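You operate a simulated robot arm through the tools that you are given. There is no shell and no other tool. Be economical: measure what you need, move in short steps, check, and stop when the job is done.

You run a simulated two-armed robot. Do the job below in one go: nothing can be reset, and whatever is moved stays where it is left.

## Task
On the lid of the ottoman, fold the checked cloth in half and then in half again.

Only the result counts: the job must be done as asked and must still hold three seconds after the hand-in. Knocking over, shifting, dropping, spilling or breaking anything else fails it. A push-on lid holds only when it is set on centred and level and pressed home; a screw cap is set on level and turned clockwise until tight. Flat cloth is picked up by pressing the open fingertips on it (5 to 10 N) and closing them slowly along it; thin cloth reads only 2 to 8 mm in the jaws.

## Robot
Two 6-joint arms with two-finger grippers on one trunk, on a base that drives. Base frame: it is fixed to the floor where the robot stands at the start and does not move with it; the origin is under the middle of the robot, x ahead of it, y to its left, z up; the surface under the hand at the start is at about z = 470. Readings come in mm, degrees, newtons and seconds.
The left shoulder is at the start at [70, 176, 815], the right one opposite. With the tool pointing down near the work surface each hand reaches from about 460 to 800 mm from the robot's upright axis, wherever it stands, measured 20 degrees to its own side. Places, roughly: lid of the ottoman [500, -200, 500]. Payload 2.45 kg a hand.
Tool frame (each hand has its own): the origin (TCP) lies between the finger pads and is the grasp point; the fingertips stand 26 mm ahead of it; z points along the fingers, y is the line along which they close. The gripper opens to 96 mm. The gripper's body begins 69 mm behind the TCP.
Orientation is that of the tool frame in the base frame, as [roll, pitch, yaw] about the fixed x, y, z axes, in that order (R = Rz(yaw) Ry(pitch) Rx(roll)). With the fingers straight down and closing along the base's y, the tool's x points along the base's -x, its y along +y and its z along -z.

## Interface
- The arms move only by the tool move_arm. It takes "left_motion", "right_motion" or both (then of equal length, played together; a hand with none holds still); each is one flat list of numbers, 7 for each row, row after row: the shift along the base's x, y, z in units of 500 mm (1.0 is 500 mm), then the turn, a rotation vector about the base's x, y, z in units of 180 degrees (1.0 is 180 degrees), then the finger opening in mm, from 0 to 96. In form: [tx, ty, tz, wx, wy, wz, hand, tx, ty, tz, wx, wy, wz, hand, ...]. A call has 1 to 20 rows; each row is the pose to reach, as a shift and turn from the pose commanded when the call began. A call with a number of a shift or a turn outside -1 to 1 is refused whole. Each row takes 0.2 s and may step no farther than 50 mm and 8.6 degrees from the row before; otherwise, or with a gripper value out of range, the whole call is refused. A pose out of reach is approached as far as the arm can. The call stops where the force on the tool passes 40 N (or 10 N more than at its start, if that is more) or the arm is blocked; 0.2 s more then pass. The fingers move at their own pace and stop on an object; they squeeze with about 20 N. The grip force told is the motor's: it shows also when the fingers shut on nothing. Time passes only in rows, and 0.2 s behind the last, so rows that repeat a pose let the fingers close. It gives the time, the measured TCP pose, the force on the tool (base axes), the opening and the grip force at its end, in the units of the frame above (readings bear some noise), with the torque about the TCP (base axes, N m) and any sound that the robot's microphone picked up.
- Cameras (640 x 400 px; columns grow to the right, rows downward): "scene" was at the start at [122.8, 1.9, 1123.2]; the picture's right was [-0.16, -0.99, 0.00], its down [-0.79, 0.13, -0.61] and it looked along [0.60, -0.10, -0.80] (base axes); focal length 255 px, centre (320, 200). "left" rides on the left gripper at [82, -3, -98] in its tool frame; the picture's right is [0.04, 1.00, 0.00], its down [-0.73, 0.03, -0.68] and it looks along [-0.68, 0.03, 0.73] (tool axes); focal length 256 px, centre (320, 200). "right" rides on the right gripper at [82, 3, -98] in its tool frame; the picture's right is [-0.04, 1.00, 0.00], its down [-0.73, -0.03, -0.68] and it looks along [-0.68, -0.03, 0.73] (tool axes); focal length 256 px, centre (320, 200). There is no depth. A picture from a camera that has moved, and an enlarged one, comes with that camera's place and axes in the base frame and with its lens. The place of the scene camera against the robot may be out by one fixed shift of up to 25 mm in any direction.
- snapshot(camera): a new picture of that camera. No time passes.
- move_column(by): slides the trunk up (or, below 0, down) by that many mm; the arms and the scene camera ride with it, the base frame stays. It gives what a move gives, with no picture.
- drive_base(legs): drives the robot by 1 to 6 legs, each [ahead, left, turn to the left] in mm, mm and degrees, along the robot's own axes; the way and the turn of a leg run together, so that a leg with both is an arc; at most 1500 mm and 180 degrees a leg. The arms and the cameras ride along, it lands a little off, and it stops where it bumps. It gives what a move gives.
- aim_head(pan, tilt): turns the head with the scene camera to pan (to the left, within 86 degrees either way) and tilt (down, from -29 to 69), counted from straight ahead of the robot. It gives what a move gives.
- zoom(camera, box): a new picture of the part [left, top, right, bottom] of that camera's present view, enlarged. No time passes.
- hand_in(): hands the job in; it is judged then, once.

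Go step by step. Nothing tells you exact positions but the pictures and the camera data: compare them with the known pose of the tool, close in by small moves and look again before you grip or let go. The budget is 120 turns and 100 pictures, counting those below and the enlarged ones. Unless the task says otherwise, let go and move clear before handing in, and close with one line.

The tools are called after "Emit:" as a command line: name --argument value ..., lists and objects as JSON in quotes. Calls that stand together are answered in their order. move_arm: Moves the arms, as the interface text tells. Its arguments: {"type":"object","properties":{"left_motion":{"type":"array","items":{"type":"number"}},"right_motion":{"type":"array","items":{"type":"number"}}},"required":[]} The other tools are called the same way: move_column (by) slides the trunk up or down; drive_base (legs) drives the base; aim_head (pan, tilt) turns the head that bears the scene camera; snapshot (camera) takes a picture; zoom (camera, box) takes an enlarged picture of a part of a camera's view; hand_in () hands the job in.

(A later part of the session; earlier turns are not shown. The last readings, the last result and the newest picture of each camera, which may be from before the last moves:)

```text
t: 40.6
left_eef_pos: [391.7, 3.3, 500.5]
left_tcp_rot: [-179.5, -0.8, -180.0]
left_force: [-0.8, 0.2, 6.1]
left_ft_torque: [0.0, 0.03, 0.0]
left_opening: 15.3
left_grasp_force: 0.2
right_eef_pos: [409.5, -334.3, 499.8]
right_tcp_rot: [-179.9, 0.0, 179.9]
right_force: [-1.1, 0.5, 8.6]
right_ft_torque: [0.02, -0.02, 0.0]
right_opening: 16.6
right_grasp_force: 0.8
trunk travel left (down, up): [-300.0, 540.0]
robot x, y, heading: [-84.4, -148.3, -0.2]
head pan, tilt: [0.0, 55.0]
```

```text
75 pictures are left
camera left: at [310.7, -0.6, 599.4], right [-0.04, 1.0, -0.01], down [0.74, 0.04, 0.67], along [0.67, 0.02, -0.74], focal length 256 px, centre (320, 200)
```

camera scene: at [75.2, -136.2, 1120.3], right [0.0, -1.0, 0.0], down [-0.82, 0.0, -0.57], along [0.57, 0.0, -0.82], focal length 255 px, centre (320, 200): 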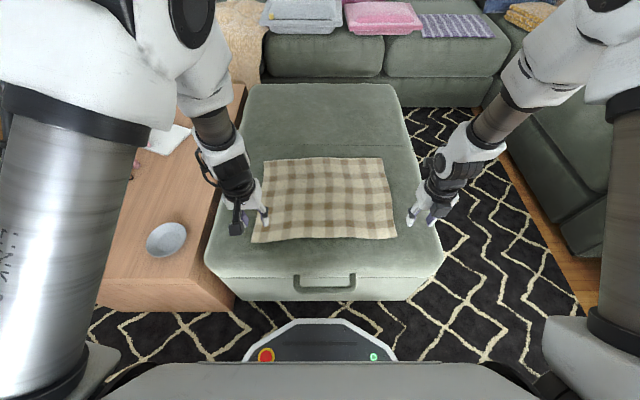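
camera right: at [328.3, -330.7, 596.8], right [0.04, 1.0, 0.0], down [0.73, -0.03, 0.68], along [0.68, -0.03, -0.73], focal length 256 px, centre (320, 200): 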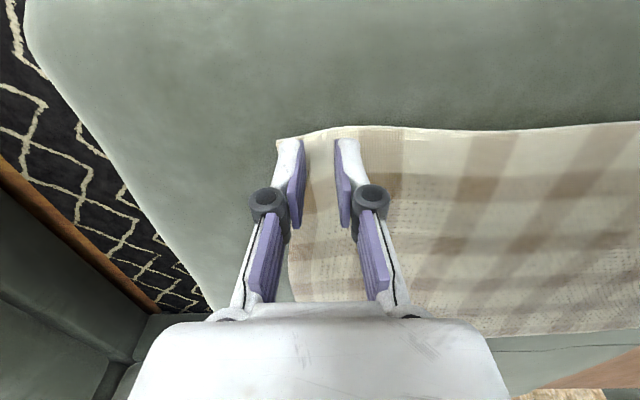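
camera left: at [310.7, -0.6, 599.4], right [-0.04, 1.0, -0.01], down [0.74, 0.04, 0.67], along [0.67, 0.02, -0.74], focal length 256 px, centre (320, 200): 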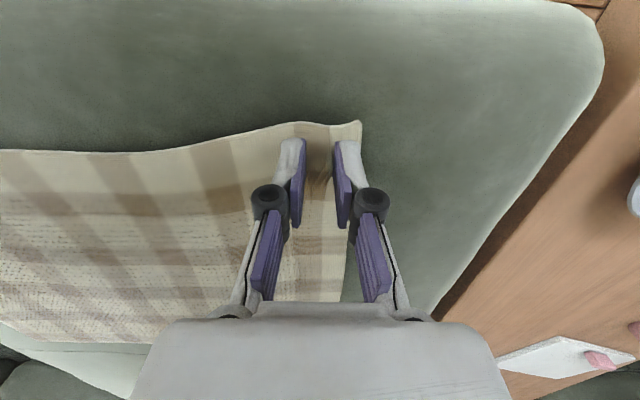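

Ridges are forming between both pairs of fingers. I keep closing slowly until they stop on the cloth.

Emit:
move_arm --left_motion '[0, 0, 0, 0, 0, 0, 15, 0, 0, 0, 0, 0, 0, 14, 0, 0, 0, 0, 0, 0, 13, 0, 0, 0, 0, 0, 0, 12, 0, 0, 0, 0, 0, 0, 11, 0, 0, 0, 0, 0, 0, 10, 0, 0, 0, 0, 0, 0, 9, 0, 0, 0, 0, 0, 0, 8, 0, 0, 0, 0, 0, 0, 7, 0, 0, 0, 0, 0, 0, 6, 0, 0, 0, 0, 0, 0, 5, 0, 0, 0, 0, 0, 0, 4, 0, 0, 0, 0, 0, 0, 3, 0, 0, 0, 0, 0, 0, 2, 0, 0, 0, 0, 0, 0, 1, 0, 0, 0, 0, 0, 0, 0, 0, 0, 0, 0, 0, 0, 0]' --right_motion '[0, 0, 0, 0, 0, 0, 15, 0, 0, 0, 0, 0, 0, 14, 0, 0, 0, 0, 0, 0, 13, 0, 0, 0, 0, 0, 0, 12, 0, 0, 0, 0, 0, 0, 11, 0, 0, 0, 0, 0, 0, 10, 0, 0, 0, 0, 0, 0, 9, 0, 0, 0, 0, 0, 0, 8, 0, 0, 0, 0, 0, 0, 7, 0, 0, 0, 0, 0, 0, 6, 0, 0, 0, 0, 0, 0, 5, 0, 0, 0, 0, 0, 0, 4, 0, 0, 0, 0, 0, 0, 3, 0, 0, 0, 0, 0, 0, 2, 0, 0, 0, 0, 0, 0, 1, 0, 0, 0, 0, 0, 0, 0, 0, 0, 0, 0, 0, 0, 0]'

Emit:
snapshot --camera "right"

Emit:
snapshot --camera "left"

```text
t: 44.2
left_eef_pos: [391.8, 2.2, 500.3]
left_tcp_rot: [-179.5, -0.8, -179.9]
left_force: [-0.8, 1.1, 1.2]
left_ft_torque: [0.03, 0.02, -0.02]
left_opening: 0.0
left_grasp_force: 20.1
right_eef_pos: [410.2, -334.6, 498.1]
right_tcp_rot: [-180.0, 0.0, 179.9]
right_force: [-1.4, -0.3, 4.3]
right_ft_torque: [0.02, -0.01, 0.0]
right_opening: 0.0
right_grasp_force: 20.5
trunk travel left (down, up): [-300.0, 540.0]
robot x, y, heading: [-80.7, -150.2, 0.1]
head pan, tilt: [0.0, 55.0]
```

```text
74 pictures are left
camera right: at [328.7, -330.7, 596.5], right [0.04, 1.0, 0.0], down [0.73, -0.03, 0.68], along [0.68, -0.03, -0.73], focal length 256 px, centre (320, 200)
```

right: 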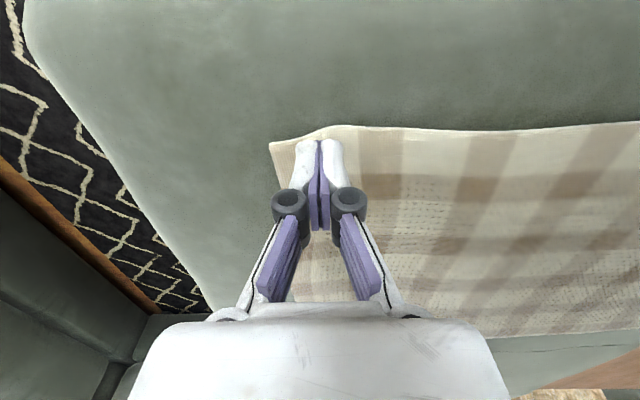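

```text
73 pictures are left
camera left: at [311.2, -0.6, 599.1], right [-0.04, 1.0, -0.01], down [0.74, 0.04, 0.67], along [0.67, 0.02, -0.74], focal length 256 px, centre (320, 200)
```

left: 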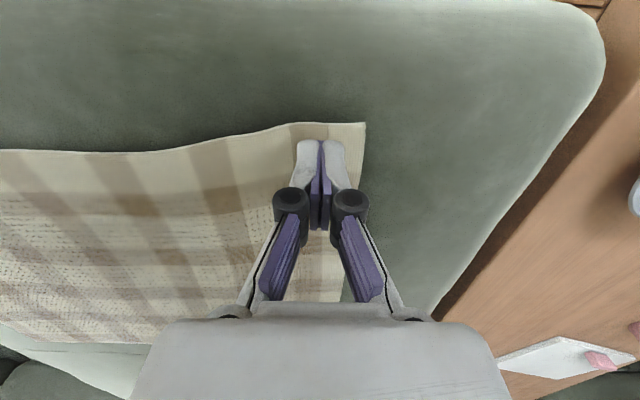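

The ridge slipped out as contact force faded near the end of closing. I lift, reopen to 24, press to ~10 N, and this time feed downward while closing.

Emit:
move_arm --left_motion '[0, 0, 0.012, 0, 0, 0, 0, 0, 0, 0.012, 0, 0, 0, 24, 0, 0, 0.012, 0, 0, 0, 24, 0, 0.006, 0, 0, 0, 0, 24, 0, 0.006, -0.002, 0, 0, 0, 24, 0, 0.006, -0.002, 0, 0, 0, 24]' --right_motion '[0, 0, 0.012, 0, 0, 0, 0, 0, 0, 0.012, 0, 0, 0, 24, 0, 0, 0.012, 0, 0, 0, 24, 0, 0, 0.002, 0, 0, 0, 24, 0, 0, 0, 0, 0, 0, 24, 0, 0, 0, 0, 0, 0, 24]'

```text
t: 45.6
left_eef_pos: [391.5, 4.7, 500.6]
left_tcp_rot: [-179.6, -0.9, -180.0]
left_force: [0.9, -0.4, 7.3]
left_ft_torque: [-0.04, -0.07, 0.0]
left_opening: 23.1
left_grasp_force: 0.0
right_eef_pos: [410.1, -333.5, 498.6]
right_tcp_rot: [-179.9, 0.0, -179.9]
right_force: [-0.3, -0.6, 6.6]
right_ft_torque: [0.02, -0.01, -0.04]
right_opening: 24.0
right_grasp_force: 0.0
trunk travel left (down, up): [-300.0, 540.0]
robot x, y, heading: [-82.4, -147.4, 0.3]
head pan, tilt: [0.0, 55.0]
```

Emit:
move_arm --left_motion '[0, 0, -0.001, 0, 0, 0, 22, 0, 0, -0.002, 0, 0, 0, 20, 0, 0, -0.002, 0, 0, 0, 18, 0, 0, -0.003, 0, 0, 0, 16, 0, 0, -0.003, 0, 0, 0, 14, 0, 0, -0.004, 0, 0, 0, 12, 0, 0, -0.005, 0, 0, 0, 10, 0, 0, -0.005, 0, 0, 0, 8, 0, 0, -0.006, 0, 0, 0, 6, 0, 0, -0.006, 0, 0, 0, 4, 0, 0, -0.006, 0, 0, 0, 2, 0, 0, -0.006, 0, 0, 0, 0, 0, 0, -0.006, 0, 0, 0, 0]' --right_motion '[0, 0, -0.001, 0, 0, 0, 22, 0, 0, -0.002, 0, 0, 0, 20, 0, 0, -0.002, 0, 0, 0, 18, 0, 0, -0.003, 0, 0, 0, 16, 0, 0, -0.003, 0, 0, 0, 14, 0, 0, -0.004, 0, 0, 0, 12, 0, 0, -0.005, 0, 0, 0, 10, 0, 0, -0.005, 0, 0, 0, 8, 0, 0, -0.006, 0, 0, 0, 6, 0, 0, -0.006, 0, 0, 0, 4, 0, 0, -0.006, 0, 0, 0, 2, 0, 0, -0.006, 0, 0, 0, 0, 0, 0, -0.006, 0, 0, 0, 0]'

Emit:
snapshot --camera "right"

Emit:
snapshot --camera "left"

```text
t: 48.4
left_eef_pos: [390.5, 6.6, 497.8]
left_tcp_rot: [-179.5, -0.7, -179.9]
left_force: [1.1, 6.7, 27.6]
left_ft_torque: [0.16, -0.19, 0.06]
left_opening: 0.0
left_grasp_force: 20.1
right_eef_pos: [408.8, -333.8, 498.1]
right_tcp_rot: [-179.8, 0.2, -179.9]
right_force: [2.8, 2.7, 19.9]
right_ft_torque: [0.09, -0.12, 0.05]
right_opening: 0.0
right_grasp_force: 19.9
trunk travel left (down, up): [-300.0, 540.0]
robot x, y, heading: [-79.3, -146.7, -0.0]
head pan, tilt: [0.0, 55.0]
```

```text
72 pictures are left
camera right: at [326.8, -330.3, 595.0], right [0.04, 1.0, 0.0], down [0.73, -0.03, 0.68], along [0.68, -0.03, -0.73], focal length 256 px, centre (320, 200)
```

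right: 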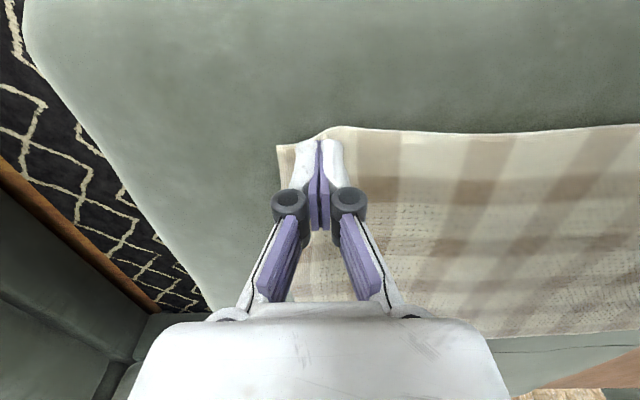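

```text
71 pictures are left
camera left: at [309.4, 2.4, 596.6], right [-0.04, 1.0, -0.01], down [0.74, 0.04, 0.67], along [0.67, 0.02, -0.74], focal length 256 px, centre (320, 200)
```

left: 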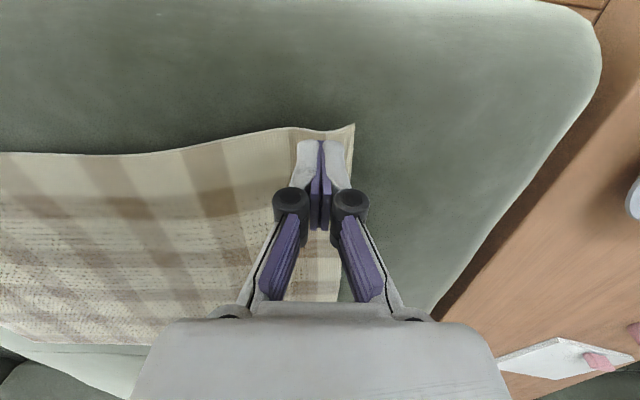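

Still nothing gripped; a short span is too stiff to buckle. I'll use a much wider opening (70 mm) so the cloth bulges up between the tips.

Emit:
move_arm --left_motion '[0, 0, 0.03, 0, 0, 0, 0, 0, -0.03, 0.03, 0, 0, 0, 70, 0, -0.03, 0.03, 0, 0, 0, 70, 0, -0.03, 0.03, 0, 0, 0, 70]' --right_motion '[0, 0, 0.03, 0, 0, 0, 0, 0, 0.03, 0.03, 0, 0, 0, 70, 0, 0.03, 0.03, 0, 0, 0, 70, 0, 0.03, 0.03, 0, 0, 0, 70]'

Emit:
snapshot --camera "right"

Emit:
snapshot --camera "left"

```text
t: 49.4
left_eef_pos: [392.3, -8.0, 509.8]
left_tcp_rot: [-178.8, -1.0, -179.5]
left_force: [-0.4, 0.1, 0.6]
left_ft_torque: [-0.02, 0.02, -0.01]
left_opening: 70.0
left_grasp_force: 0.1
right_eef_pos: [411.0, -318.4, 510.2]
right_tcp_rot: [-179.9, -0.1, -180.0]
right_force: [0.2, 0.9, 0.5]
right_ft_torque: [-0.01, -0.01, 0.0]
right_opening: 70.0
right_grasp_force: 0.0
trunk travel left (down, up): [-300.0, 540.0]
robot x, y, heading: [-83.1, -149.0, 0.0]
head pan, tilt: [0.0, 55.0]
```

```text
70 pictures are left
camera right: at [328.8, -315.6, 608.0], right [0.04, 1.0, 0.0], down [0.73, -0.03, 0.68], along [0.68, -0.03, -0.74], focal length 256 px, centre (320, 200)
```

right: 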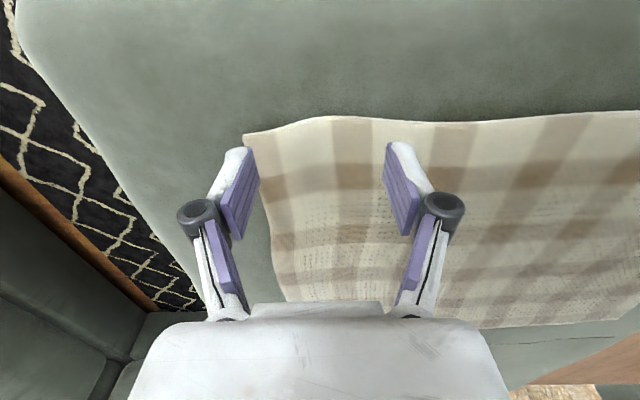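

```text
69 pictures are left
camera left: at [312.6, -11.4, 610.1], right [-0.05, 1.0, -0.02], down [0.75, 0.05, 0.66], along [0.66, 0.02, -0.75], focal length 256 px, centre (320, 200)
```

left: 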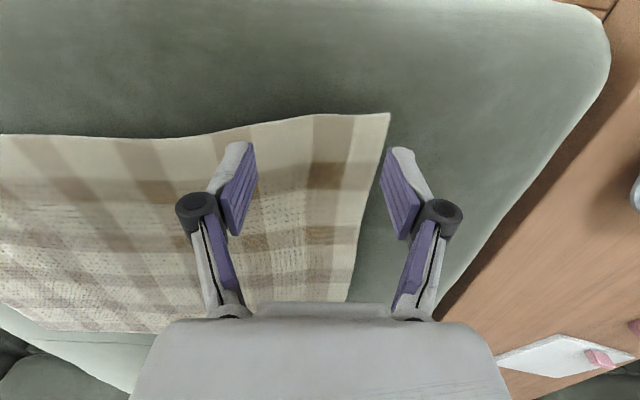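

Emit:
move_arm --left_motion '[-0.006, -0.03, -0.008, 0, 0, 0, 70, -0.006, -0.03, -0.014, 0, 0, 0, 70, -0.006, -0.03, -0.018, 0, 0, 0, 70, -0.006, -0.03, -0.018, 0, 0, 0, 70]' --right_motion '[0, 0.01, -0.008, 0, 0, 0, 70, 0, 0.01, -0.014, 0, 0, 0, 70, 0, 0.01, -0.018, 0, 0, 0, 70, 0, 0.01, -0.018, 0, 0, 0, 70]'

```text
t: 50.4
left_eef_pos: [395.5, -13.1, 502.0]
left_tcp_rot: [-178.5, -1.1, -178.8]
left_force: [-0.2, -1.3, 0.6]
left_ft_torque: [0.01, 0.01, 0.02]
left_opening: 70.1
left_grasp_force: 0.1
left hand out of reach, approached as far as the arm can: row 1, 2, 3, 4
right_eef_pos: [409.8, -314.1, 502.0]
right_tcp_rot: [-179.9, -0.1, -180.0]
right_force: [0.0, 0.5, -0.2]
right_ft_torque: [0.01, 0.0, 0.01]
right_opening: 69.9
right_grasp_force: 0.1
trunk travel left (down, up): [-300.0, 540.0]
robot x, y, heading: [-79.5, -151.0, 0.5]
head pan, tilt: [0.0, 55.0]
```

The left hand is hitting the same kind of yaw-related limit. I give it a 12° yaw (harmless) and shift inward.

Emit:
move_arm --left_motion '[0, 0, 0.01, 0.005, 0, 0.04, 70, 0, -0.005, 0.01, 0.008, 0, 0.07, 70, -0.008, -0.016, 0.01, 0.008, 0, 0.07, 70, -0.008, -0.016, 0, 0.008, 0, 0.07, 70, -0.008, -0.016, -0.002, 0.008, 0, 0.07, 70]' --right_motion '[0, 0, -0.002, 0, 0, 0, 70, 0, 0, -0.004, 0, 0, 0, 70, 0, 0, -0.004, 0, 0, 0, 70, 0, 0, -0.004, 0, 0, 0, 70, 0, 0, -0.004, 0, 0, 0, 70]'

Emit:
snapshot --camera "left"

```text
t: 51.6
left_eef_pos: [396.2, -10.6, 502.2]
left_tcp_rot: [-179.8, -0.8, -166.2]
left_force: [0.2, -0.1, 0.0]
left_ft_torque: [0.03, -0.01, -0.01]
left_opening: 69.9
left_grasp_force: 0.0
left hand out of reach, approached as far as the arm can: row 2, 3, 4, 5
right_eef_pos: [409.5, -313.1, 499.6]
right_tcp_rot: [-180.0, -0.1, 180.0]
right_force: [-0.3, 0.1, 0.6]
right_ft_torque: [0.02, -0.01, -0.02]
right_opening: 70.3
right_grasp_force: 0.0
trunk travel left (down, up): [-300.0, 540.0]
robot x, y, heading: [-81.2, -149.8, 0.2]
head pan, tilt: [0.0, 55.0]
```

```text
68 pictures are left
camera left: at [319.8, -33.4, 601.5], right [-0.28, 0.96, 0.0], down [0.71, 0.21, 0.67], along [0.64, 0.18, -0.74], focal length 256 px, centre (320, 200)
```

left: 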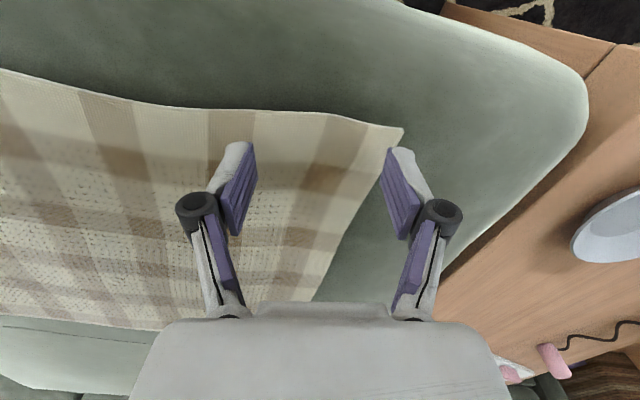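

That didn't help; I try yaw the other way for the left hand.

Emit:
move_arm --left_motion '[0, 0, 0.03, 0, 0, -0.04, 70, 0, 0, 0.04, 0, 0, -0.08, 70, 0, 0, 0.04, 0, 0, -0.12, 70, 0, 0, 0.04, 0, 0, -0.16, 70, 0, -0.02, 0.04, 0, 0, -0.2, 70, -0.01, -0.04, 0.04, 0, 0, -0.2, 70, -0.01, -0.04, 0.04, 0, 0, -0.2, 70]'

```text
t: 53.2
left_eef_pos: [401.5, -6.2, 514.9]
left_tcp_rot: [-179.4, -0.7, 158.1]
left_force: [-0.2, -0.3, -0.3]
left_ft_torque: [0.04, -0.03, -0.02]
left_opening: 70.0
left_grasp_force: 0.1
left hand out of reach, approached as far as the arm can: row 2, 3, 4, 5, 6, 7
right_eef_pos: [410.2, -313.2, 499.7]
right_tcp_rot: [-179.9, -0.1, 180.0]
right_force: [-0.6, 0.6, 0.4]
right_ft_torque: [-0.02, 0.02, -0.02]
right_opening: 70.1
right_grasp_force: 0.0
trunk travel left (down, up): [-300.0, 540.0]
robot x, y, heading: [-80.4, -149.0, 0.3]
head pan, tilt: [0.0, 55.0]
```

The left limit depends on how far inward it goes, and the right arm is now free. So I simply shift the base 60 mm to the right.

Emit:
move_arm --left_motion '[0, 0.04, 0.04, 0, 0, 0.04, 70, 0, 0.1, 0.06, 0, 0, 0.08, 70, 0, 0.12, 0.06, 0, 0, 0.12, 70]' --right_motion '[0, 0.04, 0.04, 0, 0, 0, 70, 0, 0.08, 0.06, 0, 0, 0, 70, 0, 0.1, 0.06, 0, 0, 0, 70]'

Emit:
drive_base --legs '[[0, -60, 0]]'

Emit:
snapshot --camera "left"

Emit:
snapshot --camera "right"

```text
t: 54.0
left_eef_pos: [399.9, 47.6, 547.0]
left_tcp_rot: [179.0, -0.7, 178.2]
left_force: [-0.4, 0.1, -0.1]
left_ft_torque: [-0.02, 0.01, 0.03]
left_opening: 70.0
left_grasp_force: 0.1
right_eef_pos: [415.4, -282.9, 526.0]
right_tcp_rot: [178.7, -1.0, 178.3]
right_force: [0.5, -0.2, 0.3]
right_ft_torque: [-0.01, -0.01, 0.02]
right_opening: 70.3
right_grasp_force: 0.1
right hand out of reach, approached as far as the arm can: row 2, 3
trunk travel left (down, up): [-300.0, 540.0]
robot x, y, heading: [-83.1, -145.0, -0.1]
head pan, tilt: [0.0, 55.0]
```

```text
t: 55.0
left_eef_pos: [399.4, -12.1, 547.8]
left_tcp_rot: [179.0, -0.7, 178.2]
left_force: [0.2, -0.2, -0.4]
left_ft_torque: [0.02, 0.01, 0.02]
left_opening: 69.8
left_grasp_force: 0.0
right_eef_pos: [416.4, -344.2, 527.3]
right_tcp_rot: [178.6, -0.7, 178.4]
right_force: [0.0, -0.1, -0.3]
right_ft_torque: [0.01, 0.03, -0.02]
right_opening: 69.8
right_grasp_force: 0.0
trunk travel left (down, up): [-300.0, 540.0]
robot x, y, heading: [-83.5, -213.9, 0.1]
head pan, tilt: [0.0, 55.0]
```

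```text
67 pictures are left
camera left: at [318.7, -15.7, 646.4], right [-0.01, 1.0, 0.02], down [0.74, -0.01, 0.67], along [0.67, 0.02, -0.74], focal length 256 px, centre (320, 200)
```

left: 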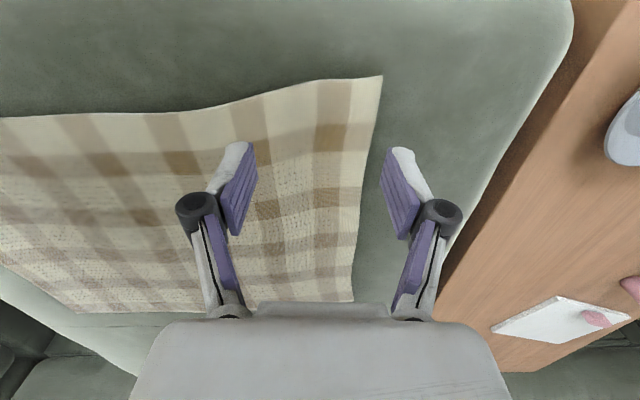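

```text
66 pictures are left
camera right: at [335.4, -341.0, 625.9], right [0.07, 1.0, 0.02], down [0.74, -0.07, 0.67], along [0.67, -0.03, -0.74], focal length 256 px, centre (320, 200)
```

right: 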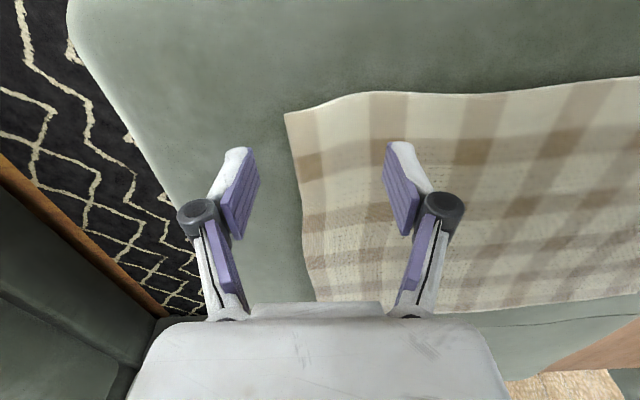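

Both arms turn out to have a symmetric inner limit about 137 mm from the robot's centre line, so the robot must be centred near y −165. I drive back 49 mm and place both hands with 60 mm opening.

Emit:
drive_base --legs '[[0, 47, 0]]'

```text
t: 55.9
left_eef_pos: [399.6, 36.6, 547.1]
left_tcp_rot: [179.2, -0.7, 178.2]
left_force: [0.5, 0.9, 0.4]
left_ft_torque: [-0.04, -0.01, -0.02]
left_opening: 69.9
left_grasp_force: 0.1
right_eef_pos: [416.0, -297.6, 528.1]
right_tcp_rot: [178.7, -0.7, 178.2]
right_force: [0.8, -0.6, 1.0]
right_ft_torque: [-0.04, -0.04, 0.01]
right_opening: 69.9
right_grasp_force: 0.0
trunk travel left (down, up): [-300.0, 540.0]
robot x, y, heading: [-81.0, -165.4, 0.2]
head pan, tilt: [0.0, 55.0]
```

Emit:
move_arm --left_motion '[-0.009, -0.03, -0.01, -0.003, -0.002, 0.003, 60, -0.018, -0.06, -0.02, -0.0057, -0.0037, 0.006, 60, -0.027, -0.091, -0.04, -0.0057, -0.0037, 0.01, 60, -0.027, -0.091, -0.07, -0.0057, -0.0037, 0.01, 60, -0.027, -0.091, -0.09, -0.0057, -0.0037, 0.01, 60, -0.027, -0.091, -0.09, -0.0057, -0.0037, 0.01, 60]' --right_motion '[-0.002, -0.02, 0, -0.004, -0.002, 0.005, 60, -0.004, -0.04, 0, -0.0079, -0.0037, 0.01, 60, -0.006, -0.053, -0.02, -0.0079, -0.0037, 0.01, 60, -0.006, -0.053, -0.04, -0.0079, -0.0037, 0.01, 60, -0.006, -0.053, -0.052, -0.0079, -0.0037, 0.01, 60, -0.006, -0.053, -0.052, -0.0079, -0.0037, 0.01, 60]'

Emit:
snapshot --camera "left"

Emit:
snapshot --camera "right"

```text
t: 57.3
left_eef_pos: [385.9, -11.1, 502.9]
left_tcp_rot: [-179.9, 0.0, 179.9]
left_force: [-0.2, -1.3, 0.5]
left_ft_torque: [-0.03, -0.01, 0.0]
left_opening: 59.9
left_grasp_force: 0.0
right_eef_pos: [412.8, -324.7, 502.3]
right_tcp_rot: [179.9, 0.1, -179.9]
right_force: [0.3, -0.8, 0.6]
right_ft_torque: [0.04, -0.01, 0.01]
right_opening: 59.8
right_grasp_force: 0.0
trunk travel left (down, up): [-300.0, 540.0]
robot x, y, heading: [-82.4, -163.9, 0.2]
head pan, tilt: [0.0, 55.0]
```

```text
65 pictures are left
camera left: at [304.0, -15.2, 600.7], right [-0.04, 1.0, 0.0], down [0.73, 0.03, 0.68], along [0.68, 0.03, -0.73], focal length 256 px, centre (320, 200)
```

left: 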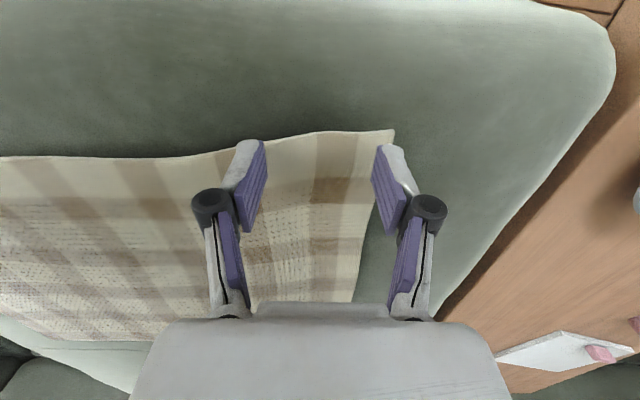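

```text
64 pictures are left
camera right: at [331.3, -321.8, 599.0], right [0.04, 1.0, 0.0], down [0.73, -0.03, 0.68], along [0.68, -0.03, -0.73], focal length 256 px, centre (320, 200)
```

right: 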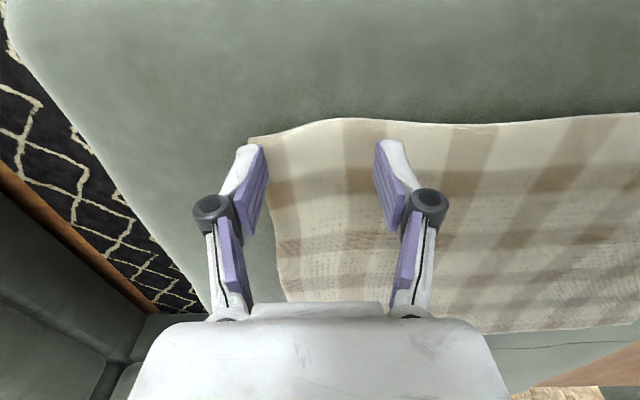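

Well placed over both corners. I lower to contact.

Emit:
move_arm --left_motion '[0.012, -0.006, -0.003, 0, 0, 0, 60, 0.012, -0.006, -0.006, 0, 0, 0, 60, 0.012, -0.006, -0.007, 0, 0, 0, 60]' --right_motion '[0.004, 0.006, -0.003, 0, 0, 0, 60, 0.004, 0.006, -0.006, 0, 0, 0, 60, 0.004, 0.006, -0.008, 0, 0, 0, 60]'

```text
t: 58.1
left_eef_pos: [392.8, -13.7, 499.7]
left_tcp_rot: [-179.8, 0.0, -180.0]
left_force: [-0.6, 0.5, 0.3]
left_ft_torque: [-0.01, 0.0, 0.01]
left_opening: 60.2
left_grasp_force: 0.0
right_eef_pos: [415.4, -321.5, 497.8]
right_tcp_rot: [179.9, 0.0, 179.9]
right_force: [-1.2, -0.8, 0.6]
right_ft_torque: [0.01, -0.02, -0.01]
right_opening: 60.3
right_grasp_force: 0.1
trunk travel left (down, up): [-300.0, 540.0]
robot x, y, heading: [-79.7, -165.8, -0.1]
head pan, tilt: [0.0, 55.0]
```

Emit:
move_arm --left_motion '[0, 0, -0.003, 0, 0, 0, 60, 0, 0, -0.006, 0, 0, 0, 60, 0, 0, -0.006, 0, 0, 0, 60]' --right_motion '[0, 0, -0.002, 0, 0, 0, 60, 0, 0, -0.004, 0, 0, 0, 60, 0, 0, -0.004, 0, 0, 0, 60]'

```text
t: 58.9
left_eef_pos: [392.4, -13.6, 496.7]
left_tcp_rot: [-179.8, 0.0, -180.0]
left_force: [0.3, -1.0, 4.6]
left_ft_torque: [-0.07, -0.05, -0.01]
left_opening: 60.8
left_grasp_force: 0.7
right_eef_pos: [414.9, -321.5, 496.5]
right_tcp_rot: [180.0, 0.0, -180.0]
right_force: [1.9, -0.7, 4.0]
right_ft_torque: [0.0, -0.05, 0.02]
right_opening: 60.7
right_grasp_force: 0.1
trunk travel left (down, up): [-300.0, 540.0]
robot x, y, heading: [-84.5, -164.1, -0.1]
head pan, tilt: [0.0, 55.0]
```

Both at ~4 N. I close slowly from 60 to 44 and check the forces.

Emit:
move_arm --left_motion '[0, 0, -0.001, 0, 0, 0, 58, 0, 0, -0.001, 0, 0, 0, 56, 0, 0, 0, 0, 0, 0, 54, 0, 0, 0, 0, 0, 0, 52, 0, 0, 0.001, 0, 0, 0, 50, 0, 0, 0.001, 0, 0, 0, 48, 0, 0, 0.001, 0, 0, 0, 46, 0, 0, 0.002, 0, 0, 0, 44]' --right_motion '[0, 0, -0.001, 0, 0, 0, 58, 0, 0, -0.001, 0, 0, 0, 56, 0, 0, 0, 0, 0, 0, 54, 0, 0, 0, 0, 0, 0, 52, 0, 0, 0.001, 0, 0, 0, 50, 0, 0, 0.001, 0, 0, 0, 48, 0, 0, 0.001, 0, 0, 0, 46, 0, 0, 0.002, 0, 0, 0, 44]'

Emit:
snapshot --camera "right"

Emit:
snapshot --camera "left"

```text
t: 60.7
left_eef_pos: [390.1, -13.3, 497.1]
left_tcp_rot: [-179.9, 0.1, 180.0]
left_force: [1.7, -1.5, 7.5]
left_ft_torque: [-0.12, -0.06, 0.02]
left_opening: 45.0
left_grasp_force: 0.1
right_eef_pos: [414.2, -321.1, 497.8]
right_tcp_rot: [179.9, 0.1, 180.0]
right_force: [1.9, 2.0, 8.2]
right_ft_torque: [0.15, -0.11, -0.04]
right_opening: 45.5
right_grasp_force: 0.6
trunk travel left (down, up): [-300.0, 540.0]
robot x, y, heading: [-81.9, -159.9, -0.1]
head pan, tilt: [0.0, 55.0]
```

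```text
63 pictures are left
camera right: at [332.1, -318.5, 594.9], right [0.04, 1.0, 0.0], down [0.73, -0.03, 0.68], along [0.68, -0.03, -0.73], focal length 256 px, centre (320, 200)
```

right: 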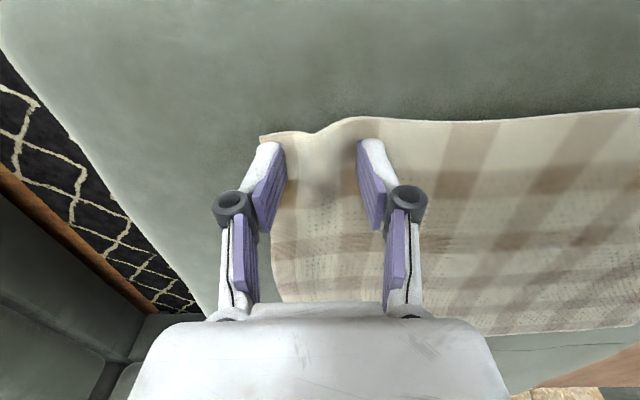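

```text
62 pictures are left
camera left: at [308.7, -17.9, 595.9], right [-0.04, 1.0, 0.0], down [0.73, 0.03, 0.68], along [0.68, 0.03, -0.73], focal length 256 px, centre (320, 200)
```

left: 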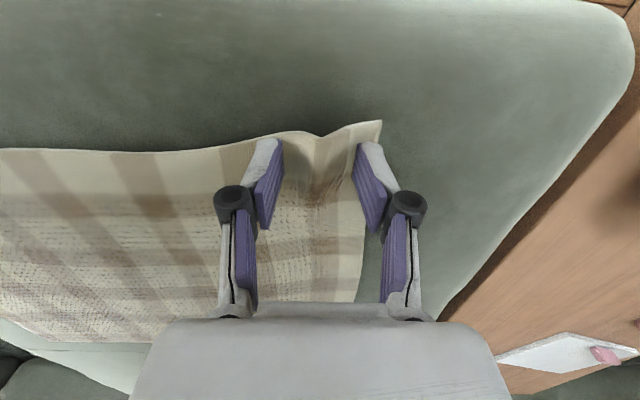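

Clear buckles are forming between the tips, with forces at 7–8 N. I continue closing at the same pace.

Emit:
move_arm --left_motion '[0, 0, 0, 0, 0, 0, 42, 0, 0, 0, 0, 0, 0, 40, 0, 0, 0.001, 0, 0, 0, 38, 0, 0, 0.001, 0, 0, 0, 36, 0, 0, 0.001, 0, 0, 0, 34, 0, 0, 0.002, 0, 0, 0, 32, 0, 0, 0.002, 0, 0, 0, 30, 0, 0, 0.002, 0, 0, 0, 28]' --right_motion '[0, 0, 0, 0, 0, 0, 42, 0, 0, 0, 0, 0, 0, 40, 0, 0, 0.001, 0, 0, 0, 38, 0, 0, 0.001, 0, 0, 0, 36, 0, 0, 0.001, 0, 0, 0, 34, 0, 0, 0.002, 0, 0, 0, 32, 0, 0, 0.002, 0, 0, 0, 30, 0, 0, 0.002, 0, 0, 0, 28]'

```text
t: 62.5
left_eef_pos: [391.8, -14.0, 498.5]
left_tcp_rot: [-179.9, 0.2, -179.9]
left_force: [1.5, -0.2, 15.7]
left_ft_torque: [-0.14, -0.11, 0.0]
left_opening: 28.8
left_grasp_force: 0.2
right_eef_pos: [414.2, -321.9, 498.7]
right_tcp_rot: [179.9, 0.1, 179.9]
right_force: [-0.4, 1.5, 11.7]
right_ft_torque: [0.16, -0.03, 0.03]
right_opening: 28.4
right_grasp_force: 0.0
trunk travel left (down, up): [-300.0, 540.0]
robot x, y, heading: [-84.1, -164.9, -0.2]
head pan, tilt: [0.0, 55.0]
```

Emit:
move_arm --left_motion '[0, 0, 0.002, 0, 0, 0, 26, 0, 0, 0.003, 0, 0, 0, 24, 0, 0, 0.003, 0, 0, 0, 22, 0, 0, 0.003, 0, 0, 0, 20, 0, 0, 0.003, 0, 0, 0, 18, 0, 0, 0.003, 0, 0, 0, 16]' --right_motion '[0, 0, 0.001, 0, 0, 0, 26, 0, 0, 0.002, 0, 0, 0, 24, 0, 0, 0.002, 0, 0, 0, 22, 0, 0, 0.002, 0, 0, 0, 20, 0, 0, 0.002, 0, 0, 0, 18, 0, 0, 0.002, 0, 0, 0, 16]'

Emit:
snapshot --camera "right"

Emit:
snapshot --camera "left"

```text
t: 63.9
left_eef_pos: [390.7, -14.1, 500.3]
left_tcp_rot: [-179.9, 0.1, -180.0]
left_force: [0.7, -7.8, 7.9]
left_ft_torque: [-0.24, -0.05, -0.07]
left_opening: 17.6
left_grasp_force: 2.1
right_eef_pos: [413.3, -320.9, 498.3]
right_tcp_rot: [180.0, 0.1, -180.0]
right_force: [-1.1, 7.6, 10.6]
right_ft_torque: [0.26, 0.0, 0.07]
right_opening: 17.5
right_grasp_force: 1.6
trunk travel left (down, up): [-300.0, 540.0]
robot x, y, heading: [-80.7, -161.1, -0.3]
head pan, tilt: [0.0, 55.0]
```

```text
61 pictures are left
camera right: at [332.6, -318.1, 596.8], right [0.04, 1.0, 0.0], down [0.73, -0.03, 0.68], along [0.68, -0.03, -0.73], focal length 256 px, centre (320, 200)
```

right: 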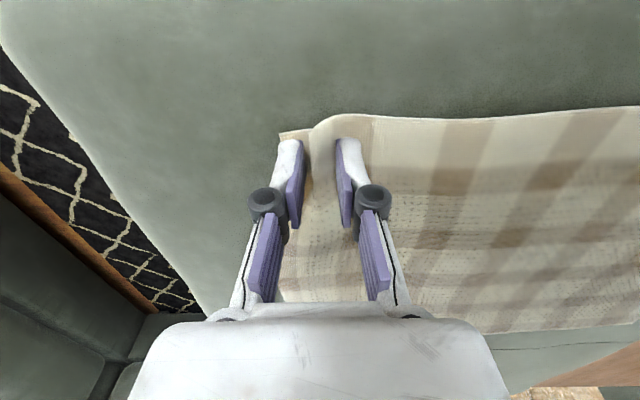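

```text
60 pictures are left
camera left: at [309.3, -17.9, 597.9], right [-0.04, 1.0, 0.0], down [0.73, 0.03, 0.68], along [0.68, 0.03, -0.73], focal length 256 px, centre (320, 200)
```

left: 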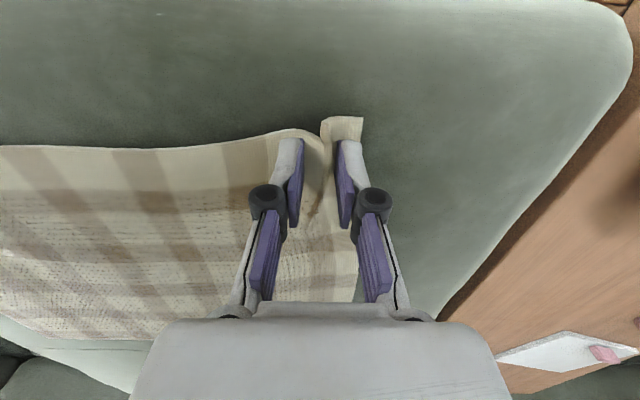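

Proper loops of cloth now stand between both pairs of fingers. I finish closing.

Emit:
move_arm --left_motion '[0, 0, 0, 0, 0, 0, 14, 0, 0, 0, 0, 0, 0, 12, 0, 0, 0, 0, 0, 0, 10, 0, 0, 0, 0, 0, 0, 8, 0, 0, 0, 0, 0, 0, 6, 0, 0, 0, 0, 0, 0, 4, 0, 0, 0, 0, 0, 0, 2, 0, 0, 0, 0, 0, 0, 0, 0, 0, 0, 0, 0, 0, 0]' --right_motion '[0, 0, 0, 0, 0, 0, 14, 0, 0, 0, 0, 0, 0, 12, 0, 0, 0, 0, 0, 0, 10, 0, 0, 0, 0, 0, 0, 8, 0, 0, 0, 0, 0, 0, 6, 0, 0, 0, 0, 0, 0, 4, 0, 0, 0, 0, 0, 0, 2, 0, 0, 0, 0, 0, 0, 0, 0, 0, 0, 0, 0, 0, 0]'

```text
t: 65.9
left_eef_pos: [392.6, -13.9, 499.7]
left_tcp_rot: [-179.9, 0.0, 180.0]
left_force: [4.4, -22.3, 10.1]
left_ft_torque: [-0.67, -0.16, -0.17]
left_opening: 11.1
left_grasp_force: 20.0
right_eef_pos: [413.1, -320.9, 499.2]
right_tcp_rot: [179.9, 0.1, 180.0]
right_force: [-2.5, 24.3, 11.7]
right_ft_torque: [0.68, -0.02, 0.03]
right_opening: 9.4
right_grasp_force: 19.9
trunk travel left (down, up): [-300.0, 540.0]
robot x, y, heading: [-79.0, -165.7, 0.2]
head pan, tilt: [0.0, 55.0]
```

Gripped: the jaws stopped at 11 and 9 mm. I ease the tension by moving the hands slightly together and lift a little to check.

Emit:
move_arm --left_motion '[0, -0.008, 0.01, 0, 0, 0, 0, 0.01, -0.012, 0.04, 0, 0, 0, 0, 0.02, -0.012, 0.08, 0, 0, 0, 0, 0.04, -0.012, 0.12, 0, 0, 0, 0, 0.04, -0.012, 0.12, 0, 0, 0, 0]' --right_motion '[0, 0.008, 0.01, 0, 0, 0, 0, 0.01, 0.012, 0.04, 0, 0, 0, 0, 0.02, 0.012, 0.08, 0, 0, 0, 0, 0.04, 0.012, 0.12, 0, 0, 0, 0, 0.04, 0.012, 0.12, 0, 0, 0, 0]'

Emit:
snapshot --camera "scene"

Emit:
snapshot --camera "left"

Emit:
snapshot --camera "right"

```text
t: 67.1
left_eef_pos: [409.8, -17.1, 554.8]
left_tcp_rot: [-179.0, -0.9, -179.2]
left_force: [1.1, -15.4, -0.6]
left_ft_torque: [-0.4, -0.05, -0.12]
left_opening: 6.7
left_grasp_force: 20.1
right_eef_pos: [436.0, -315.6, 558.7]
right_tcp_rot: [179.9, -0.1, 179.9]
right_force: [0.0, 14.9, 0.0]
right_ft_torque: [0.39, 0.03, 0.07]
right_opening: 6.3
right_grasp_force: 20.0
trunk travel left (down, up): [-300.0, 540.0]
robot x, y, heading: [-82.0, -164.9, -0.0]
head pan, tilt: [0.0, 55.0]
```

```text
59 pictures are left
camera scene: at [40.7, -149.5, 1120.2], right [0.0, -1.0, 0.0], down [-0.82, 0.0, -0.57], along [0.57, 0.0, -0.82], focal length 255 px, centre (320, 200)
```

scene: 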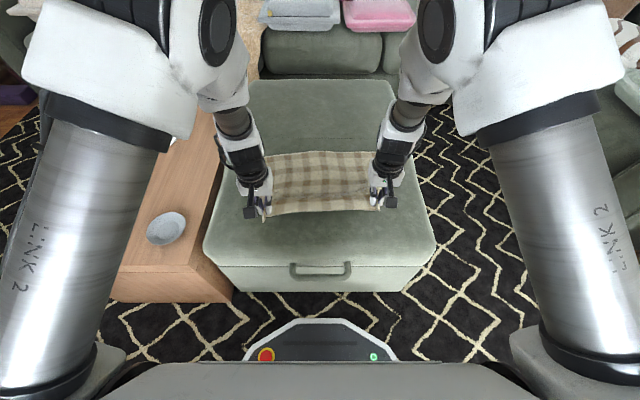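

```text
58 pictures are left
camera left: at [328.9, -21.4, 654.4], right [-0.05, 1.0, -0.02], down [0.74, 0.05, 0.67], along [0.67, 0.03, -0.74], focal length 256 px, centre (320, 200)
```

left: 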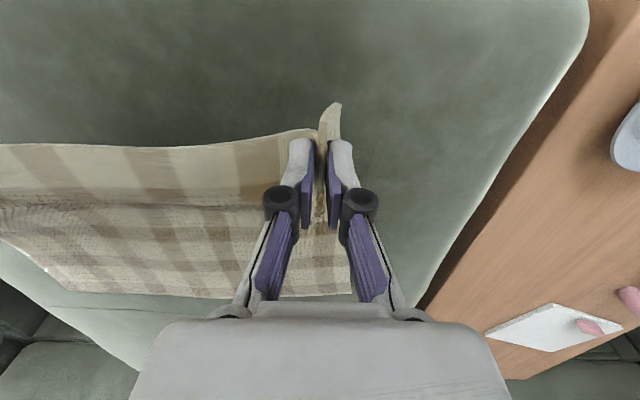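

```text
57 pictures are left
camera right: at [353.8, -312.3, 655.6], right [0.04, 1.0, 0.0], down [0.73, -0.03, 0.68], along [0.68, -0.03, -0.73], focal length 256 px, centre (320, 200)
```

right: 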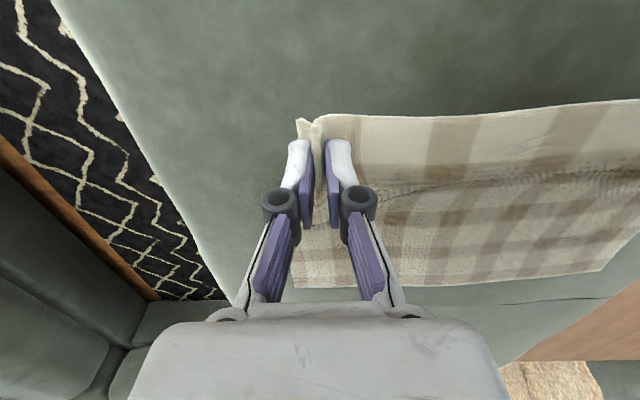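

Both corners are firmly held and the near edge is up. I carry it up and forward, then drive the base forward 70 mm, which takes the edge over the fold line and gives reach for the far side.

Emit:
move_arm --left_motion '[0.03, 0, 0.05, 0, 0, 0, 0, 0.06, 0, 0.09, 0, 0, 0, 0, 0.1, 0, 0.12, 0, 0, 0, 0, 0.1, 0, 0.12, 0, 0, 0, 0]' --right_motion '[0.03, 0.006, 0.05, 0, 0, 0, 0, 0.06, 0.01, 0.09, 0, 0, 0, 0, 0.1, 0.01, 0.12, 0, 0, 0, 0, 0.1, 0.01, 0.12, 0, 0, 0, 0]'

Emit:
drive_base --legs '[[68, 0, 0]]'

Emit:
snapshot --camera "scene"

```text
t: 68.1
left_eef_pos: [462.4, -20.6, 620.9]
left_tcp_rot: [-180.0, 0.1, 180.0]
left_force: [0.1, -5.6, -0.4]
left_ft_torque: [-0.15, -0.02, -0.06]
left_opening: 5.2
left_grasp_force: 19.8
right_eef_pos: [485.5, -310.3, 618.1]
right_tcp_rot: [179.9, 0.0, -180.0]
right_force: [-0.2, 5.6, -0.6]
right_ft_torque: [0.17, 0.05, 0.03]
right_opening: 5.3
right_grasp_force: 20.0
trunk travel left (down, up): [-300.0, 540.0]
robot x, y, heading: [-83.8, -167.1, -0.2]
head pan, tilt: [0.0, 55.0]
```

```text
t: 69.1
left_eef_pos: [530.8, -19.4, 618.3]
left_tcp_rot: [-179.9, -0.1, -179.9]
left_force: [0.6, -5.8, -1.0]
left_ft_torque: [-0.15, 0.03, -0.05]
left_opening: 5.3
left_grasp_force: 19.7
right_eef_pos: [552.7, -310.5, 617.3]
right_tcp_rot: [179.9, 0.0, 179.9]
right_force: [0.4, 5.8, -0.2]
right_ft_torque: [0.14, 0.05, 0.05]
right_opening: 5.5
right_grasp_force: 19.6
trunk travel left (down, up): [-300.0, 540.0]
robot x, y, heading: [-14.5, -165.9, 0.2]
head pan, tilt: [0.0, 55.0]
```

```text
56 pictures are left
camera scene: at [109.8, -149.4, 1120.1], right [0.0, -1.0, 0.0], down [-0.82, 0.0, -0.57], along [0.57, 0.0, -0.82], focal length 255 px, centre (320, 200)
```

scene: 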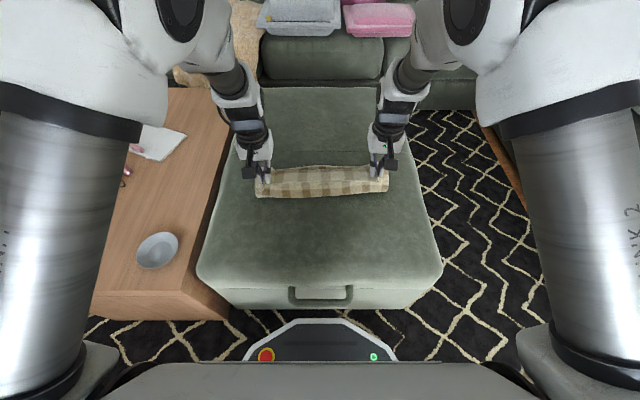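

The edge now hangs above the fold line. I carry it over to the far edge in an arc while tilting the fingers back a little so the edge lays flat.

Emit:
move_arm --left_motion '[0.04, 0, 0.01, 0, 0.02, 0, 0, 0.08, 0, 0, 0, 0.04, 0, 0, 0.12, 0, -0.02, 0, 0.06, 0, 0, 0.16, 0, -0.05, 0, 0.08, 0, 0, 0.2, 0, -0.09, 0, 0.1, 0, 0, 0.23, 0.004, -0.13, 0, 0.12, 0, 0, 0.25, 0.008, -0.17, 0, 0.14, 0, 0, 0.254, 0.008, -0.2, 0, 0.14, 0, 0, 0.254, 0.008, -0.2, 0, 0.14, 0, 0]' --right_motion '[0.04, 0, 0.01, 0, 0.02, 0, 0, 0.08, 0, 0, 0, 0.04, 0, 0, 0.12, 0, -0.02, 0, 0.06, 0, 0, 0.16, 0, -0.05, 0, 0.08, 0, 0, 0.2, 0, -0.09, 0, 0.1, 0, 0, 0.235, -0.002, -0.13, 0, 0.12, 0, 0, 0.255, -0.006, -0.17, 0, 0.14, 0, 0, 0.264, -0.006, -0.2, 0, 0.14, 0, 0, 0.264, -0.006, -0.2, 0, 0.14, 0, 0]'

Emit:
snapshot --camera "scene"

Emit:
snapshot --camera "left"

Emit:
snapshot --camera "right"

```text
t: 71.1
left_eef_pos: [642.5, -13.8, 536.2]
left_tcp_rot: [-179.9, -25.3, -180.0]
left_force: [0.3, -22.6, 0.2]
left_ft_torque: [-0.65, 0.02, 0.12]
left_opening: 10.9
left_grasp_force: 20.4
left hand out of reach, approached as far as the arm can: row 7, 8, 9
right_eef_pos: [645.9, -321.0, 528.3]
right_tcp_rot: [179.9, -25.3, -180.0]
right_force: [0.1, 22.5, 0.5]
right_ft_torque: [0.62, -0.02, -0.21]
right_opening: 7.8
right_grasp_force: 19.8
right hand out of reach, approached as far as the arm can: row 6, 7, 8, 9
trunk travel left (down, up): [-300.0, 540.0]
robot x, y, heading: [-12.2, -164.9, -0.1]
head pan, tilt: [0.0, 55.0]
```

```text
55 pictures are left
camera scene: at [108.8, -149.5, 1120.2], right [0.0, -1.0, 0.0], down [-0.82, 0.0, -0.57], along [0.57, 0.0, -0.82], focal length 255 px, centre (320, 200)
```

scene: 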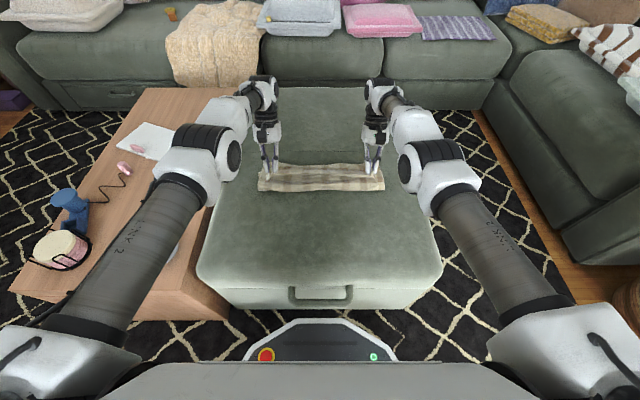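

```text
54 pictures are left
camera left: at [611.1, -17.9, 659.9], right [-0.04, 1.0, 0.02], down [0.95, 0.03, 0.3], along [0.3, 0.03, -0.95], focal length 256 px, centre (320, 200)
```

left: 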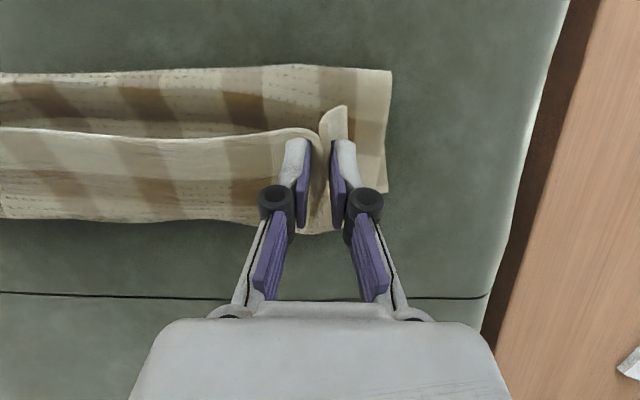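

```text
53 pictures are left
camera right: at [614.0, -318.2, 651.0], right [0.04, 1.0, -0.01], down [0.95, -0.03, 0.3], along [0.3, -0.03, -0.95], focal length 256 px, centre (320, 200)
```

right: 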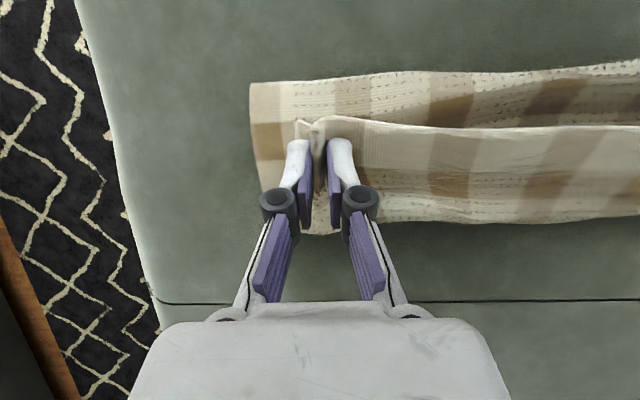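

The flap rolled: its fold base was peeled forward to x≈585 because I lifted too high too early. I'll take the edge back over to the near side to lay the cloth down again, and then follow a tighter arc.

Emit:
move_arm --left_motion '[-0.015, -0.004, 0.058, 0, -0.02, 0, 0, -0.055, -0.008, 0.138, 0, -0.04, 0, 0, -0.115, -0.012, 0.208, 0, -0.06, 0, 0, -0.185, -0.012, 0.248, 0, -0.08, 0, 0, -0.25, -0.012, 0.225, 0, -0.1, 0, 0, -0.31, -0.012, 0.175, 0, -0.12, 0, 0, -0.345, -0.012, 0.11, 0, -0.14, 0, 0, -0.365, -0.012, 0.048, 0, -0.14, 0, 0, -0.365, -0.012, 0.048, 0, -0.14, 0, 0]' --right_motion '[-0.012, 0.004, 0.073, 0, -0.02, 0, 0, -0.028, 0.008, 0.143, 0, -0.04, 0, 0, -0.082, 0.016, 0.213, 0, -0.06, 0, 0, -0.142, 0.018, 0.263, 0, -0.08, 0, 0, -0.207, 0.018, 0.24, 0, -0.1, 0, 0, -0.267, 0.018, 0.19, 0, -0.12, 0, 0, -0.302, 0.018, 0.125, 0, -0.14, 0, 0, -0.322, 0.018, 0.063, 0, -0.14, 0, 0, -0.322, 0.018, 0.063, 0, -0.14, 0, 0]'

Emit:
snapshot --camera "scene"

Emit:
snapshot --camera "right"

```text
t: 73.1
left_eef_pos: [464.9, -12.8, 565.4]
left_tcp_rot: [-177.7, -0.2, -177.8]
left_force: [-0.8, 0.7, 0.7]
left_ft_torque: [0.0, 0.02, 0.03]
left_opening: 0.0
left_grasp_force: 19.8
right_eef_pos: [665.5, -274.2, 778.3]
right_tcp_rot: [-177.4, -12.3, 179.7]
right_force: [0.4, 0.5, 0.1]
right_ft_torque: [-0.01, -0.02, 0.0]
right_opening: 5.0
right_grasp_force: 19.9
right hand out of reach, approached as far as the arm can: row 1, 2, 3, 4, 5, 6, 7, 8, 9
trunk travel left (down, up): [-300.0, 540.0]
robot x, y, heading: [-14.5, -162.6, 0.4]
head pan, tilt: [0.0, 55.0]
```

```text
52 pictures are left
camera scene: at [108.1, -148.7, 1120.4], right [0.0, -1.0, 0.0], down [-0.82, 0.0, -0.57], along [0.57, 0.0, -0.82], focal length 255 px, centre (320, 200)
```

scene: 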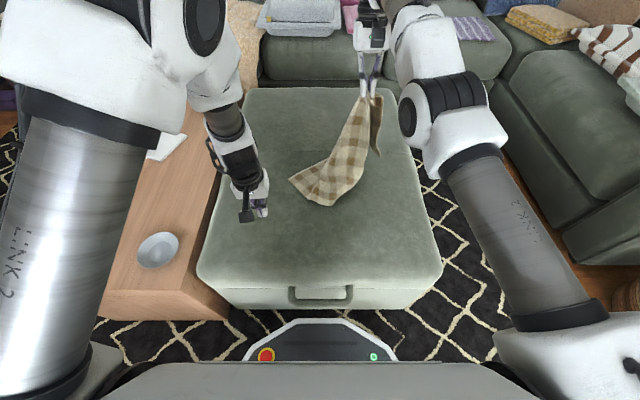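

```text
51 pictures are left
camera right: at [605.9, -264.6, 891.1], right [0.03, 1.0, -0.05], down [0.86, 0.0, 0.51], along [0.51, -0.06, -0.86], focal length 256 px, centre (320, 200)
```

right: 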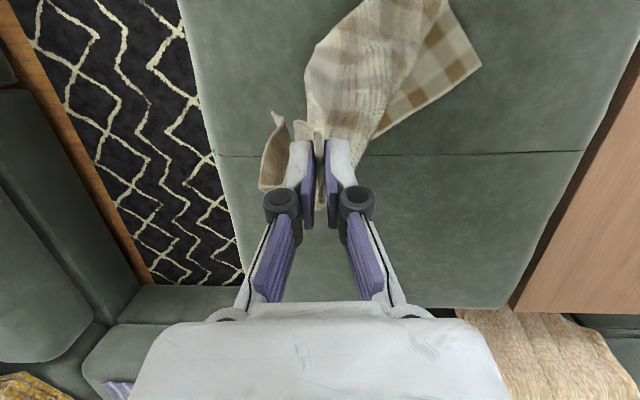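

The right arm locked in an awkward posture and the left lost its corner; the cloth now hangs from the right hand. I first bring the right arm back to a healthy posture in free air.

Emit:
move_arm --right_motion '[-0.04, -0.01, -0.01, 0.004, -0.02, 0, 0, -0.08, -0.02, -0.03, 0.008, -0.04, 0, 0, -0.12, -0.02, -0.05, 0.0144, -0.06, 0, 0, -0.16, -0.02, -0.07, 0.0144, -0.068, 0, 0, -0.2, -0.02, -0.09, 0.0144, -0.068, 0, 0, -0.2, -0.02, -0.09, 0.0144, -0.068, 0, 0]'

Emit:
snapshot --camera "scene"

```text
t: 74.5
left_eef_pos: [462.9, -13.3, 563.0]
left_tcp_rot: [-177.7, -0.3, -178.0]
left_force: [-0.2, 0.3, 0.4]
left_ft_torque: [0.01, 0.02, -0.02]
left_opening: 0.1
left_grasp_force: 20.3
right_eef_pos: [664.3, -268.6, 848.9]
right_tcp_rot: [-178.9, -6.0, -180.0]
right_force: [-0.7, -0.1, -1.1]
right_ft_torque: [0.02, -0.03, 0.04]
right_opening: 5.0
right_grasp_force: 19.9
right hand out of reach, approached as far as the arm can: row 1, 2, 3, 4, 5, 6
trunk travel left (down, up): [-300.0, 540.0]
robot x, y, heading: [-12.1, -162.8, 0.1]
head pan, tilt: [0.0, 55.0]
```

```text
50 pictures are left
camera scene: at [108.6, -149.4, 1120.3], right [0.0, -1.0, 0.0], down [-0.82, 0.0, -0.57], along [0.57, 0.0, -0.82], focal length 255 px, centre (320, 200)
```

scene: 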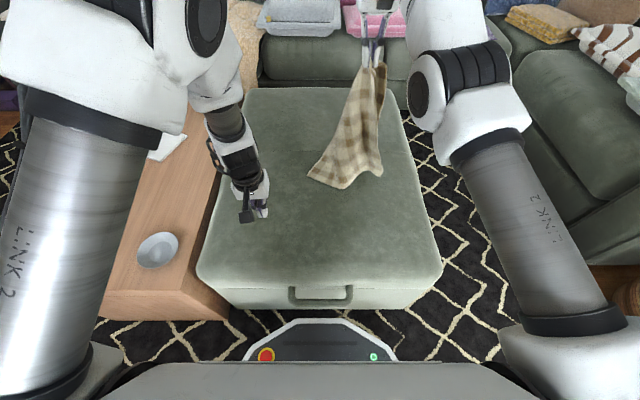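

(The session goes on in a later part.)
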